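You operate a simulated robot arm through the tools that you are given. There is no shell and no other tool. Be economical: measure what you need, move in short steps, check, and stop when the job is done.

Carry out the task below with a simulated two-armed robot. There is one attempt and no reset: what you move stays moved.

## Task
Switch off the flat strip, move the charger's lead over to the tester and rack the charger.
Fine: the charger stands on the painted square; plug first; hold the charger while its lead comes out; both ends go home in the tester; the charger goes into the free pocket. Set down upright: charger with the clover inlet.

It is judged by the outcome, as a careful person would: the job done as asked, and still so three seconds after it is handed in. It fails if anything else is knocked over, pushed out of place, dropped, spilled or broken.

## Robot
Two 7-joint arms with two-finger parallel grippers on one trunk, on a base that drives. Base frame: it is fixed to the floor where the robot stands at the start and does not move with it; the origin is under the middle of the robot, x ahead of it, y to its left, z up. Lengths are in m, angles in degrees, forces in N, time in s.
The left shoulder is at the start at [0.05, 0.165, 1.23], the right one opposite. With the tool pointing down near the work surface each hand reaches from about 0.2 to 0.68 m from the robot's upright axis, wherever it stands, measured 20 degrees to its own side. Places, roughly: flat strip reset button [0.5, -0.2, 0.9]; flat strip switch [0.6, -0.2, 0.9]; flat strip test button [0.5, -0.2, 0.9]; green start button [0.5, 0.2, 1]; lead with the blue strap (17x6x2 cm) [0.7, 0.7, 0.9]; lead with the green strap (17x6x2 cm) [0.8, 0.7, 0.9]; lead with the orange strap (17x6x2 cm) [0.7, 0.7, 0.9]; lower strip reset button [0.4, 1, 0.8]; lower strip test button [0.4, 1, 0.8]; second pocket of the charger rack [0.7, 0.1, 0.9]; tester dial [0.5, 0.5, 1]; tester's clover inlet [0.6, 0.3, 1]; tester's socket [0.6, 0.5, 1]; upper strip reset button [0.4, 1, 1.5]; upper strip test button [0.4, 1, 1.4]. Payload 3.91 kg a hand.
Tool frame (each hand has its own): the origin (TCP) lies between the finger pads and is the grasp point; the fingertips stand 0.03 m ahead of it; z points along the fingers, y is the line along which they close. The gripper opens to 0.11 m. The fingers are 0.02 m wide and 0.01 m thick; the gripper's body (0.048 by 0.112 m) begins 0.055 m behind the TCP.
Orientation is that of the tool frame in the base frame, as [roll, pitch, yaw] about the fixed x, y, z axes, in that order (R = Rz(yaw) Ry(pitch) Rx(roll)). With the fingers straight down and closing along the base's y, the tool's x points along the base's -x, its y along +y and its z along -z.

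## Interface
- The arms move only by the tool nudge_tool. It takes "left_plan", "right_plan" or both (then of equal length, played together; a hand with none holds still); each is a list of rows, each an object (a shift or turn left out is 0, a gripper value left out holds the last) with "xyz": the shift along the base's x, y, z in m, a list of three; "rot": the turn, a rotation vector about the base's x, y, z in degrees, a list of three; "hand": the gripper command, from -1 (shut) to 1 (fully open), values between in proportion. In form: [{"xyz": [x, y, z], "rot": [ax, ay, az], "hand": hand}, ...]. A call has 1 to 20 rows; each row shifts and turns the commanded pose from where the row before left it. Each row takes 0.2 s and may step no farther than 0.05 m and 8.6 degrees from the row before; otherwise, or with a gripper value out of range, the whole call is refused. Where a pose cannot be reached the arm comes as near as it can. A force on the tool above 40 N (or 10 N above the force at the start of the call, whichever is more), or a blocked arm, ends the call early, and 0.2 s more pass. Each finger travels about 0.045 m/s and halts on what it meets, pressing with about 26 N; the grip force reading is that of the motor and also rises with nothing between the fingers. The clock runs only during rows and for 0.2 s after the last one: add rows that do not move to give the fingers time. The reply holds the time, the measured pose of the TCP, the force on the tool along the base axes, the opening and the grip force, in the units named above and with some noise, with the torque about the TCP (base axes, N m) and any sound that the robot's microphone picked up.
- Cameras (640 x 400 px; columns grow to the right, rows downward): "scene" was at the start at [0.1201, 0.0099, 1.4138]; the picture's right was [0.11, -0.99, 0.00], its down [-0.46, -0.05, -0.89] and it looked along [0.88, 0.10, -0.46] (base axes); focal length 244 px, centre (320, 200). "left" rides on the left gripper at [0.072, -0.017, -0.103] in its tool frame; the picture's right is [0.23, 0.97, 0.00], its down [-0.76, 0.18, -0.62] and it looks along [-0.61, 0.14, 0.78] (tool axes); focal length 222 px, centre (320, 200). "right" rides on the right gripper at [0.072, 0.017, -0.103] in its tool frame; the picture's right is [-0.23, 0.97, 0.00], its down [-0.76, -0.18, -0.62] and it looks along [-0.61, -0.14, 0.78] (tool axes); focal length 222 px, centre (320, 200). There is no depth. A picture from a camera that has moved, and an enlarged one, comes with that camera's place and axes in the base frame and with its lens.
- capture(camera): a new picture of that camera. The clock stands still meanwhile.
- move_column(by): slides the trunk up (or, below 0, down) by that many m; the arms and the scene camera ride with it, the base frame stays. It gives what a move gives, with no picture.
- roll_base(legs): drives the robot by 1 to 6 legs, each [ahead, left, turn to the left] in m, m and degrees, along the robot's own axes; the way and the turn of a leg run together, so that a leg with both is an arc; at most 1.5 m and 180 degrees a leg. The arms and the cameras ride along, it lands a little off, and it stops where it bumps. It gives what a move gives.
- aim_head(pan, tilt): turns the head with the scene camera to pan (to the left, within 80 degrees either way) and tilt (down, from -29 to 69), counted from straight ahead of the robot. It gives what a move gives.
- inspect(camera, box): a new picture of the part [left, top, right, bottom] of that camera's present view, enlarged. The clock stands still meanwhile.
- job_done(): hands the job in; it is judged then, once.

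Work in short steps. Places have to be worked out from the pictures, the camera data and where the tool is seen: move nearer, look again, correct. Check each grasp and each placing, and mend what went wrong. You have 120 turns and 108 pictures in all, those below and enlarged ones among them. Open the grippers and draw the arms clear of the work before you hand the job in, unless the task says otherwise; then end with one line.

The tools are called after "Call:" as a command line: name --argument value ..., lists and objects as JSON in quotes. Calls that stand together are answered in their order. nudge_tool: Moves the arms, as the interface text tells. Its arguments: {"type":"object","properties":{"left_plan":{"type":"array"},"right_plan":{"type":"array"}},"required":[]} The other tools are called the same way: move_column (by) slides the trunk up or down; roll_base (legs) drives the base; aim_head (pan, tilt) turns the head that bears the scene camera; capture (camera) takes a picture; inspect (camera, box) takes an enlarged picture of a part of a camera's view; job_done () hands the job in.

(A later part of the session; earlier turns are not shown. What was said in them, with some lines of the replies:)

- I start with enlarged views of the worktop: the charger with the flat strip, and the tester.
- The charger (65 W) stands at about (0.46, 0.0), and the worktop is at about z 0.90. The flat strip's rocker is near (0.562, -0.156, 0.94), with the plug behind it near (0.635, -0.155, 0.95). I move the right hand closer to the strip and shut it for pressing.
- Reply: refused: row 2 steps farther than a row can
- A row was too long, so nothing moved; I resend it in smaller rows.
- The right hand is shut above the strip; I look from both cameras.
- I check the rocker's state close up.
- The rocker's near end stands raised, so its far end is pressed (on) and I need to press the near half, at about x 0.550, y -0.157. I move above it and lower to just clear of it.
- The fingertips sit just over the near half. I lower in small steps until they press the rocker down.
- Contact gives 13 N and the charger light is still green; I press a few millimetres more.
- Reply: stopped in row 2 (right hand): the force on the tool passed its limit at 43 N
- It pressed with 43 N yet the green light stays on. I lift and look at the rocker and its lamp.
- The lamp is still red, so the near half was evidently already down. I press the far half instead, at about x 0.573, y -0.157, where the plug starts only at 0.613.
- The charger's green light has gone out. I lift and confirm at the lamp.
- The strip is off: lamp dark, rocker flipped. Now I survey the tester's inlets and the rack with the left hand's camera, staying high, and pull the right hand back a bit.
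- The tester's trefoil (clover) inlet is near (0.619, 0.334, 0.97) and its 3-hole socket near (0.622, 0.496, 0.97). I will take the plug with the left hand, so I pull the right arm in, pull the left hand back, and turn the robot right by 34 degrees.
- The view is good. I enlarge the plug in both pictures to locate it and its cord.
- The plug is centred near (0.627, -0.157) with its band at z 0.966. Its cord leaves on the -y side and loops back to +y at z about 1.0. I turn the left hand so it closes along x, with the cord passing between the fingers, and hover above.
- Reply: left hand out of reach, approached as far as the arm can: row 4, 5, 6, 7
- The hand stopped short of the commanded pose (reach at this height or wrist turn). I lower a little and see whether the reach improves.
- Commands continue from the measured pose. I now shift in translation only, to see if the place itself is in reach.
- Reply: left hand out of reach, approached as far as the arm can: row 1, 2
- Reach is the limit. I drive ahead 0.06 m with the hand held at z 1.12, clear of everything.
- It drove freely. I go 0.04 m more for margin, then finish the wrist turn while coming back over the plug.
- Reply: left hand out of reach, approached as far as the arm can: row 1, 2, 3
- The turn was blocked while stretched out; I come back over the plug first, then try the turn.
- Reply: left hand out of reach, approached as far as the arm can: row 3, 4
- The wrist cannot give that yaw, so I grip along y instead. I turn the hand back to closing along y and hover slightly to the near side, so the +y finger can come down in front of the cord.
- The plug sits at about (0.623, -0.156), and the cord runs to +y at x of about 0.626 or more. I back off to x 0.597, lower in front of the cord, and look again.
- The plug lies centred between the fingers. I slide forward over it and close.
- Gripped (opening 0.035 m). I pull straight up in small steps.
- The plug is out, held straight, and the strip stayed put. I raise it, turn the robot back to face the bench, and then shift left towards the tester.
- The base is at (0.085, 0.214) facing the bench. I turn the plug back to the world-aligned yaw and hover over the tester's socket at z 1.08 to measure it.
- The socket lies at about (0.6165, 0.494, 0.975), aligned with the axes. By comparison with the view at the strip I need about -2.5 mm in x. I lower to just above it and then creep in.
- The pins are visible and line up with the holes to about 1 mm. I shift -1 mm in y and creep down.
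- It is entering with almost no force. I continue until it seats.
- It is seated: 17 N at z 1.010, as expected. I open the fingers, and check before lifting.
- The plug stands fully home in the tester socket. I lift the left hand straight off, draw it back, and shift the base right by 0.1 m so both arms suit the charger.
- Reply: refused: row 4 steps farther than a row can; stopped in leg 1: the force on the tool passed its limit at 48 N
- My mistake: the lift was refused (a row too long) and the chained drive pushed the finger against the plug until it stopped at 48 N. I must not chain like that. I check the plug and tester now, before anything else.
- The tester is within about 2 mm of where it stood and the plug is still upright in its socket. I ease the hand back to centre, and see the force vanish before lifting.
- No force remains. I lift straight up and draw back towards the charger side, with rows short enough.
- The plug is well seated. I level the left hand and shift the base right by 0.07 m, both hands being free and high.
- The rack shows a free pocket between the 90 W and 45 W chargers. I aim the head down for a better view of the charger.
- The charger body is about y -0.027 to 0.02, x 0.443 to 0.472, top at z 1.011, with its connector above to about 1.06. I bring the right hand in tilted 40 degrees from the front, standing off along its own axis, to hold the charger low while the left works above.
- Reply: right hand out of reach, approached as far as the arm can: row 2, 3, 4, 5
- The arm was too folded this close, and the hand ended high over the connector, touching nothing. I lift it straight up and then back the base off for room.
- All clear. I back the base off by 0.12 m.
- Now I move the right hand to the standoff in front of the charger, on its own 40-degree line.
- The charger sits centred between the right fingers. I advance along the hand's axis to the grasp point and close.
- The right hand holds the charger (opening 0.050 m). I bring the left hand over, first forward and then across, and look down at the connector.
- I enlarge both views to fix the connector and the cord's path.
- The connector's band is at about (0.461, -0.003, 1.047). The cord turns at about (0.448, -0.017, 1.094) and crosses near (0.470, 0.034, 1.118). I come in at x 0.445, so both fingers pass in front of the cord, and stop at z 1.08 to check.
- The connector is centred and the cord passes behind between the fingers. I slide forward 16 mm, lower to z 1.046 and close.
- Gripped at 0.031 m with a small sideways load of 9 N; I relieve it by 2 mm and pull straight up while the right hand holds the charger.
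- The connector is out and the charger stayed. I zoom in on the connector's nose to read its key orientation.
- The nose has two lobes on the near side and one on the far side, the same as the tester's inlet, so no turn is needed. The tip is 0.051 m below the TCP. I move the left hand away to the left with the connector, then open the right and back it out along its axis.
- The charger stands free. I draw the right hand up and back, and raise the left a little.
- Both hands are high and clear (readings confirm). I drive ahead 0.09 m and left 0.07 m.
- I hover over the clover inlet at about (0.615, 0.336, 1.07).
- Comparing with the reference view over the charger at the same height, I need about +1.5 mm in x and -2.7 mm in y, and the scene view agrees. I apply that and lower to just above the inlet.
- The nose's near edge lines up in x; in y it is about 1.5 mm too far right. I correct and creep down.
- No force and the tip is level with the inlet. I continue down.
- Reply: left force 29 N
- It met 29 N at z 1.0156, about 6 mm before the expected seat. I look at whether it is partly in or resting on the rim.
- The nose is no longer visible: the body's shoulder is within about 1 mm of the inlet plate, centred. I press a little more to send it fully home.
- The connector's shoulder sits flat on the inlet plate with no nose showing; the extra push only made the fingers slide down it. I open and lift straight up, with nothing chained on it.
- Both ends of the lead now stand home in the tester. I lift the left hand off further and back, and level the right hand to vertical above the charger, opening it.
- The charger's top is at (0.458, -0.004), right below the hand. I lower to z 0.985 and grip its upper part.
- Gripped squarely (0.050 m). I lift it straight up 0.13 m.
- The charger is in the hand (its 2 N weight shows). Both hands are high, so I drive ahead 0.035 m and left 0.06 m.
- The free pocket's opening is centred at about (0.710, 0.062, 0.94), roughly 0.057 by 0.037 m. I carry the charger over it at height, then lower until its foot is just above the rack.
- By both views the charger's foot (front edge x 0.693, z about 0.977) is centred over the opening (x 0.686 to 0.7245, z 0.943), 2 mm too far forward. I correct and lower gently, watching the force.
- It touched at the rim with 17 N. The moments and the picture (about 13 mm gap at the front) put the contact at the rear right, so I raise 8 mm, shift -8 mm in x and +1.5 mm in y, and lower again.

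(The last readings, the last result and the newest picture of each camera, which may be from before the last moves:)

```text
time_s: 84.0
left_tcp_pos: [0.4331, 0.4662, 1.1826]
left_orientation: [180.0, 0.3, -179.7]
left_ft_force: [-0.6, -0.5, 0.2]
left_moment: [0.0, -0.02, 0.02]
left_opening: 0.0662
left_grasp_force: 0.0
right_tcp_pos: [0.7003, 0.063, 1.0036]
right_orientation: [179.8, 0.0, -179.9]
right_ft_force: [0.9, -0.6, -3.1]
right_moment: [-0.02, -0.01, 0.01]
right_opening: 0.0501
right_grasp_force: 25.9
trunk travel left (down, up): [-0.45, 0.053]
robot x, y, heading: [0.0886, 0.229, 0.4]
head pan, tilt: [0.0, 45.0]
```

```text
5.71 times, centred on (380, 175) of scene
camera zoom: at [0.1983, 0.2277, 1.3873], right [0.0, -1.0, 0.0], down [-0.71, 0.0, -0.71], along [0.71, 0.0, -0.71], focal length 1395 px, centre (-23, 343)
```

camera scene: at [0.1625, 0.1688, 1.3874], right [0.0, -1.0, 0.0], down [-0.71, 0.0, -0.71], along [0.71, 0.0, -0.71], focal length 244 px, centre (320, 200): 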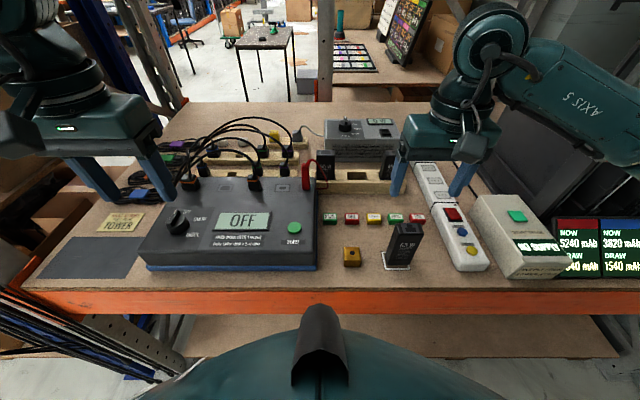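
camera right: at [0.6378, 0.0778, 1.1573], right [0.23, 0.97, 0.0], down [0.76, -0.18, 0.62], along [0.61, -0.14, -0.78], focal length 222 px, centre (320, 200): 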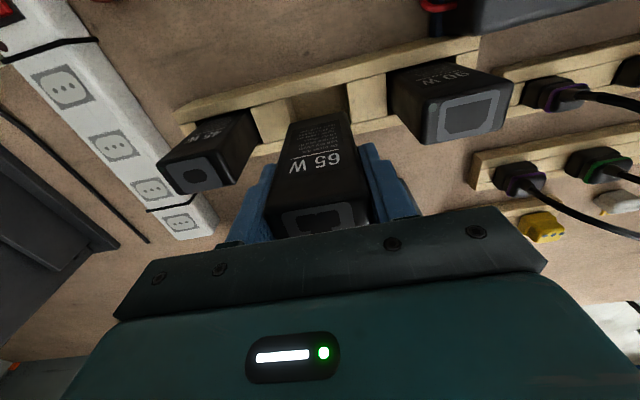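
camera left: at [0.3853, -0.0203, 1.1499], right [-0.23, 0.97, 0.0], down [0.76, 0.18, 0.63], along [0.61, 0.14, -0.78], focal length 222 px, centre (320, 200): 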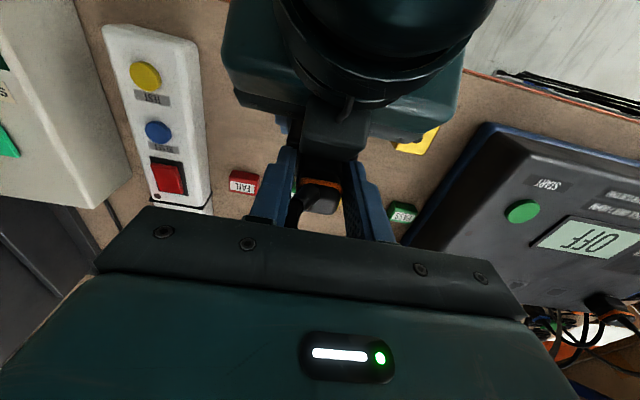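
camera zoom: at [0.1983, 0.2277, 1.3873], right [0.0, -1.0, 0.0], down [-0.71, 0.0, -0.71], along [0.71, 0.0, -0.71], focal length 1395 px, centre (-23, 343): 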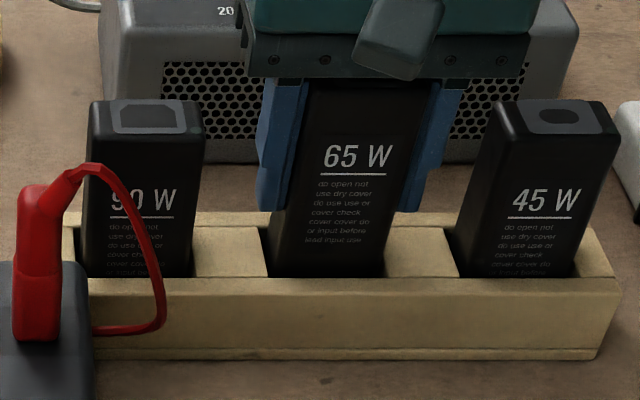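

It is entering the pocket with no contact force. I continue lowering until it touches the floor.

Call:
nudge_tool --right_plan '[{"xyz": [0, 0, -0.005]}, {"xyz": [0, 0, -0.005]}, {"xyz": [0, 0, -0.004]}, {"xyz": [0, 0, -0.003]}, {"xyz": [0, 0, -0.003]}]'

```text
time_s: 85.2
left_tcp_pos: [0.4328, 0.4663, 1.1811]
left_orientation: [180.0, 0.4, -179.7]
left_ft_force: [-0.9, 0.0, 0.8]
left_moment: [0.02, 0.0, 0.01]
left_opening: 0.066
left_grasp_force: 0.1
right_tcp_pos: [0.6995, 0.062, 0.9846]
right_orientation: [179.9, -0.1, -180.0]
right_ft_force: [0.2, 0.1, -2.7]
right_moment: [0.0, -0.02, 0.0]
right_opening: 0.0498
right_grasp_force: 25.4
trunk travel left (down, up): [-0.45, 0.053]
robot x, y, heading: [0.0846, 0.2268, 0.1]
head pan, tilt: [0.0, 45.0]
```

It hangs still, about at its worktop height, so the floor must be very near. I lower in millimetre steps.

Call:
nudge_tool --right_plan '[{"xyz": [0, 0, -0.0015]}, {"xyz": [0, 0, -0.0015]}, {"xyz": [0, 0, -0.001]}, {}]'

Call:
inspect --camera "scene" --box '[345, 140, 415, 210]'

```text
time_s: 86.2
left_tcp_pos: [0.4331, 0.4667, 1.1816]
left_orientation: [-180.0, 0.5, -179.7]
left_ft_force: [-1.0, 0.5, -0.2]
left_moment: [-0.01, 0.02, -0.02]
left_opening: 0.0663
left_grasp_force: 0.1
right_tcp_pos: [0.6996, 0.0626, 0.9797]
right_orientation: [179.6, 0.1, -180.0]
right_ft_force: [-1.1, -0.1, -2.9]
right_moment: [0.03, 0.04, -0.02]
right_opening: 0.0499
right_grasp_force: 25.6
trunk travel left (down, up): [-0.45, 0.053]
robot x, y, heading: [0.0879, 0.2292, -0.0]
head pan, tilt: [0.0, 45.0]
```

```text
5.71 times, centred on (380, 175) of scene
camera zoom: at [0.1984, 0.2277, 1.3873], right [0.0, -1.0, 0.0], down [-0.71, 0.0, -0.71], along [0.71, 0.0, -0.71], focal length 1395 px, centre (-23, 343)
```

zoom: 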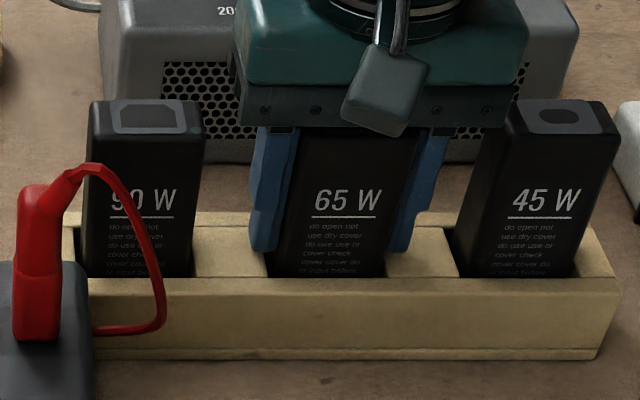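

The 65 W label line is now level with its neighbours', so it is at floor depth. I lower 2 mm more to feel for contact.

Call:
nudge_tool --right_plan '[{"xyz": [0, 0, -0.0015]}, {"xyz": [0, 0, -0.001]}, {}]'

```text
time_s: 87.0
left_tcp_pos: [0.4329, 0.4673, 1.1829]
left_orientation: [-180.0, 0.4, -179.7]
left_ft_force: [-1.0, 0.2, 0.4]
left_moment: [0.0, -0.01, -0.01]
left_opening: 0.0661
left_grasp_force: 0.1
right_tcp_pos: [0.6993, 0.0633, 0.9778]
right_orientation: [179.8, 0.2, -180.0]
right_ft_force: [-0.2, -1.2, 2.9]
right_moment: [-0.23, 0.04, -0.02]
right_opening: 0.0499
right_grasp_force: 26.0
trunk travel left (down, up): [-0.45, 0.053]
robot x, y, heading: [0.0866, 0.2271, 0.2]
head pan, tilt: [0.0, 45.0]
```

The load has gone off the hand: it stands on the floor of the pocket. I open moderately, between the neighbours, and lift straight up.

Call:
nudge_tool --right_plan '[{"hand": 0.3}, {}, {}, {"xyz": [0, 0, 0.03]}, {"xyz": [0, 0, 0.04]}, {"xyz": [0, 0, 0.04]}, {"xyz": [0, 0, 0.03]}, {}]'

Call:
inspect --camera "scene" --box '[330, 120, 430, 220]'

```text
time_s: 88.8
left_tcp_pos: [0.4327, 0.4665, 1.1832]
left_orientation: [-179.9, 0.3, -179.7]
left_ft_force: [0.1, 0.8, -0.1]
left_moment: [-0.02, 0.01, -0.02]
left_opening: 0.066
left_grasp_force: 0.1
right_tcp_pos: [0.6977, 0.0632, 1.117]
right_orientation: [179.8, -0.1, -180.0]
right_ft_force: [-0.2, 0.3, 0.3]
right_moment: [-0.01, -0.01, 0.02]
right_opening: 0.0716
right_grasp_force: 0.1
trunk travel left (down, up): [-0.45, 0.053]
robot x, y, heading: [0.0865, 0.2278, 0.2]
head pan, tilt: [0.0, 45.0]
```

```text
4.00 times, centred on (380, 170) of scene
camera zoom: at [0.1982, 0.2277, 1.3873], right [0.0, -1.0, 0.0], down [-0.71, 0.0, -0.71], along [0.71, 0.0, -0.71], focal length 976 px, centre (80, 320)
```

zoom: 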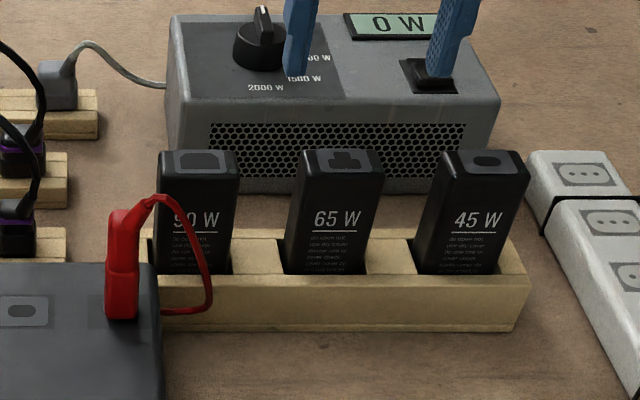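

The charger stands upright in the free pocket, level with its neighbours. I draw the right hand up and back; the readings will confirm before I take a final overall check.

Call:
nudge_tool --right_plan '[{"xyz": [-0.03, 0, 0.03]}, {"xyz": [-0.045, 0, 0.02]}, {"xyz": [-0.045, -0.01, 0.02]}, {"xyz": [-0.045, -0.01, 0.02]}, {"xyz": [-0.045, -0.01, 0.02]}, {"xyz": [-0.045, -0.01, 0]}, {"xyz": [-0.045, -0.01, 0]}, {}]' --left_plan '[{"xyz": [-0.03, 0, 0.03]}, {"xyz": [-0.03, 0, 0.03]}, {"xyz": [-0.03, 0, 0.02]}, {"xyz": [-0.02, 0, 0]}, {}, {}, {}, {}]'

Call:
capture --camera "scene"

Call:
inspect --camera "scene" --box '[140, 120, 340, 280]'

Call:
inspect --camera "scene" --box '[180, 130, 300, 210]'

```text
refused: row 3 steps farther than a row can; nothing moved
```

```text
7 pictures are left
camera scene: at [0.1982, 0.2277, 1.3873], right [0.0, -1.0, 0.0], down [-0.71, 0.0, -0.71], along [0.71, 0.0, -0.71], focal length 244 px, centre (320, 200)
```

scene: 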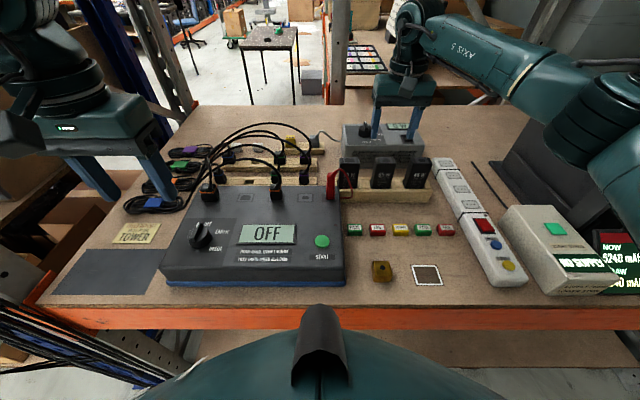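

```text
2.50 times, centred on (240, 200) of scene
camera zoom: at [0.1982, 0.2277, 1.3873], right [0.0, -1.0, 0.0], down [-0.71, 0.0, -0.71], along [0.71, 0.0, -0.71], focal length 610 px, centre (520, 200)
```

zoom: 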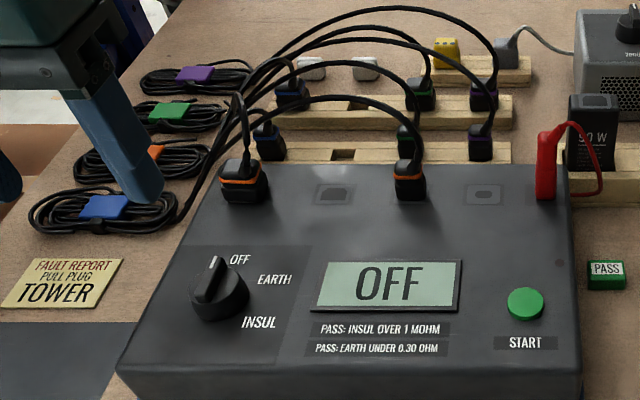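

```text
5.00 times, centred on (240, 170) of scene
camera zoom: at [0.1982, 0.2277, 1.3873], right [0.0, -1.0, 0.0], down [-0.71, 0.0, -0.71], along [0.71, 0.0, -0.71], focal length 1221 px, centre (720, 350)
```

zoom: 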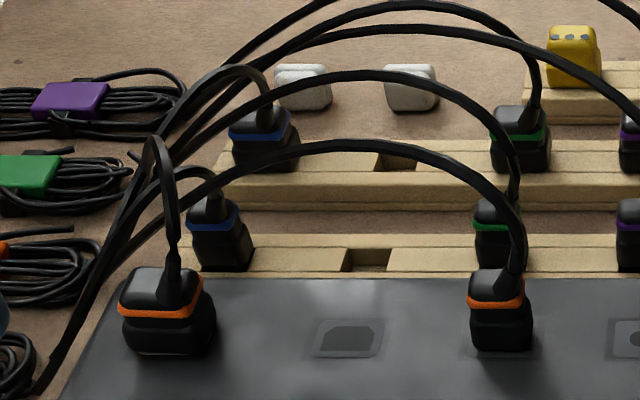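

Everything is in place: plug and connector home in the tester, strip off, charger racked, painted square empty. The retreat was refused over row length, so I resend it shorter.

Call:
nudge_tool --right_plan '[{"xyz": [-0.02, 0, 0.03]}, {"xyz": [-0.04, 0, 0.02]}, {"xyz": [-0.04, -0.01, 0.02]}, {"xyz": [-0.04, -0.01, 0.02]}, {"xyz": [-0.04, -0.01, 0.02]}, {"xyz": [-0.04, -0.01, 0]}, {"xyz": [-0.04, -0.01, 0]}, {}]' --left_plan '[{"xyz": [-0.03, 0, 0.03]}, {"xyz": [-0.03, 0, 0.03]}, {"xyz": [-0.03, 0, 0.02]}, {"xyz": [-0.02, 0, 0]}, {"hand": 0.5}, {}, {}, {}]'

Call:
capture --camera "scene"

```text
time_s: 90.6
left_tcp_pos: [0.3232, 0.4659, 1.262]
left_orientation: [179.9, 0.3, -179.7]
left_ft_force: [-0.2, 0.5, 1.1]
left_moment: [0.01, 0.02, 0.04]
left_opening: 0.0826
left_grasp_force: 0.1
right_tcp_pos: [0.4384, 0.0142, 1.2261]
right_orientation: [179.7, 0.0, -180.0]
right_ft_force: [-0.4, -0.3, 0.6]
right_moment: [0.01, 0.01, 0.0]
right_opening: 0.0715
right_grasp_force: 0.0
trunk travel left (down, up): [-0.45, 0.053]
robot x, y, heading: [0.0907, 0.2279, 0.0]
head pan, tilt: [0.0, 45.0]
```

```text
4 pictures are left
camera scene: at [0.1986, 0.228, 1.3873], right [0.0, -1.0, 0.0], down [-0.71, 0.0, -0.71], along [0.71, 0.0, -0.71], focal length 244 px, centre (320, 200)
```

scene: 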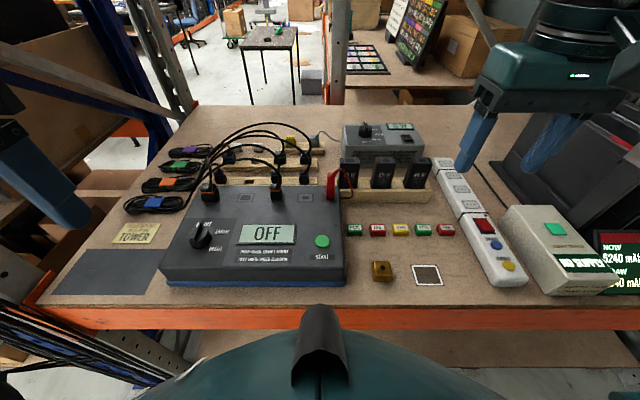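

Both arms are clear, the hands are open, and the bench is as asked. I hand the job in.

Call:
job_done

```text
The job is handed in.
```

The job is handed in: the flat strip is off, both ends of the charger's lead are seated in the tester, and the charger stands upright in the free rack pocket; I did once drive with a hand still around the seated plug, and the tester shifted by no more than about 2 mm.
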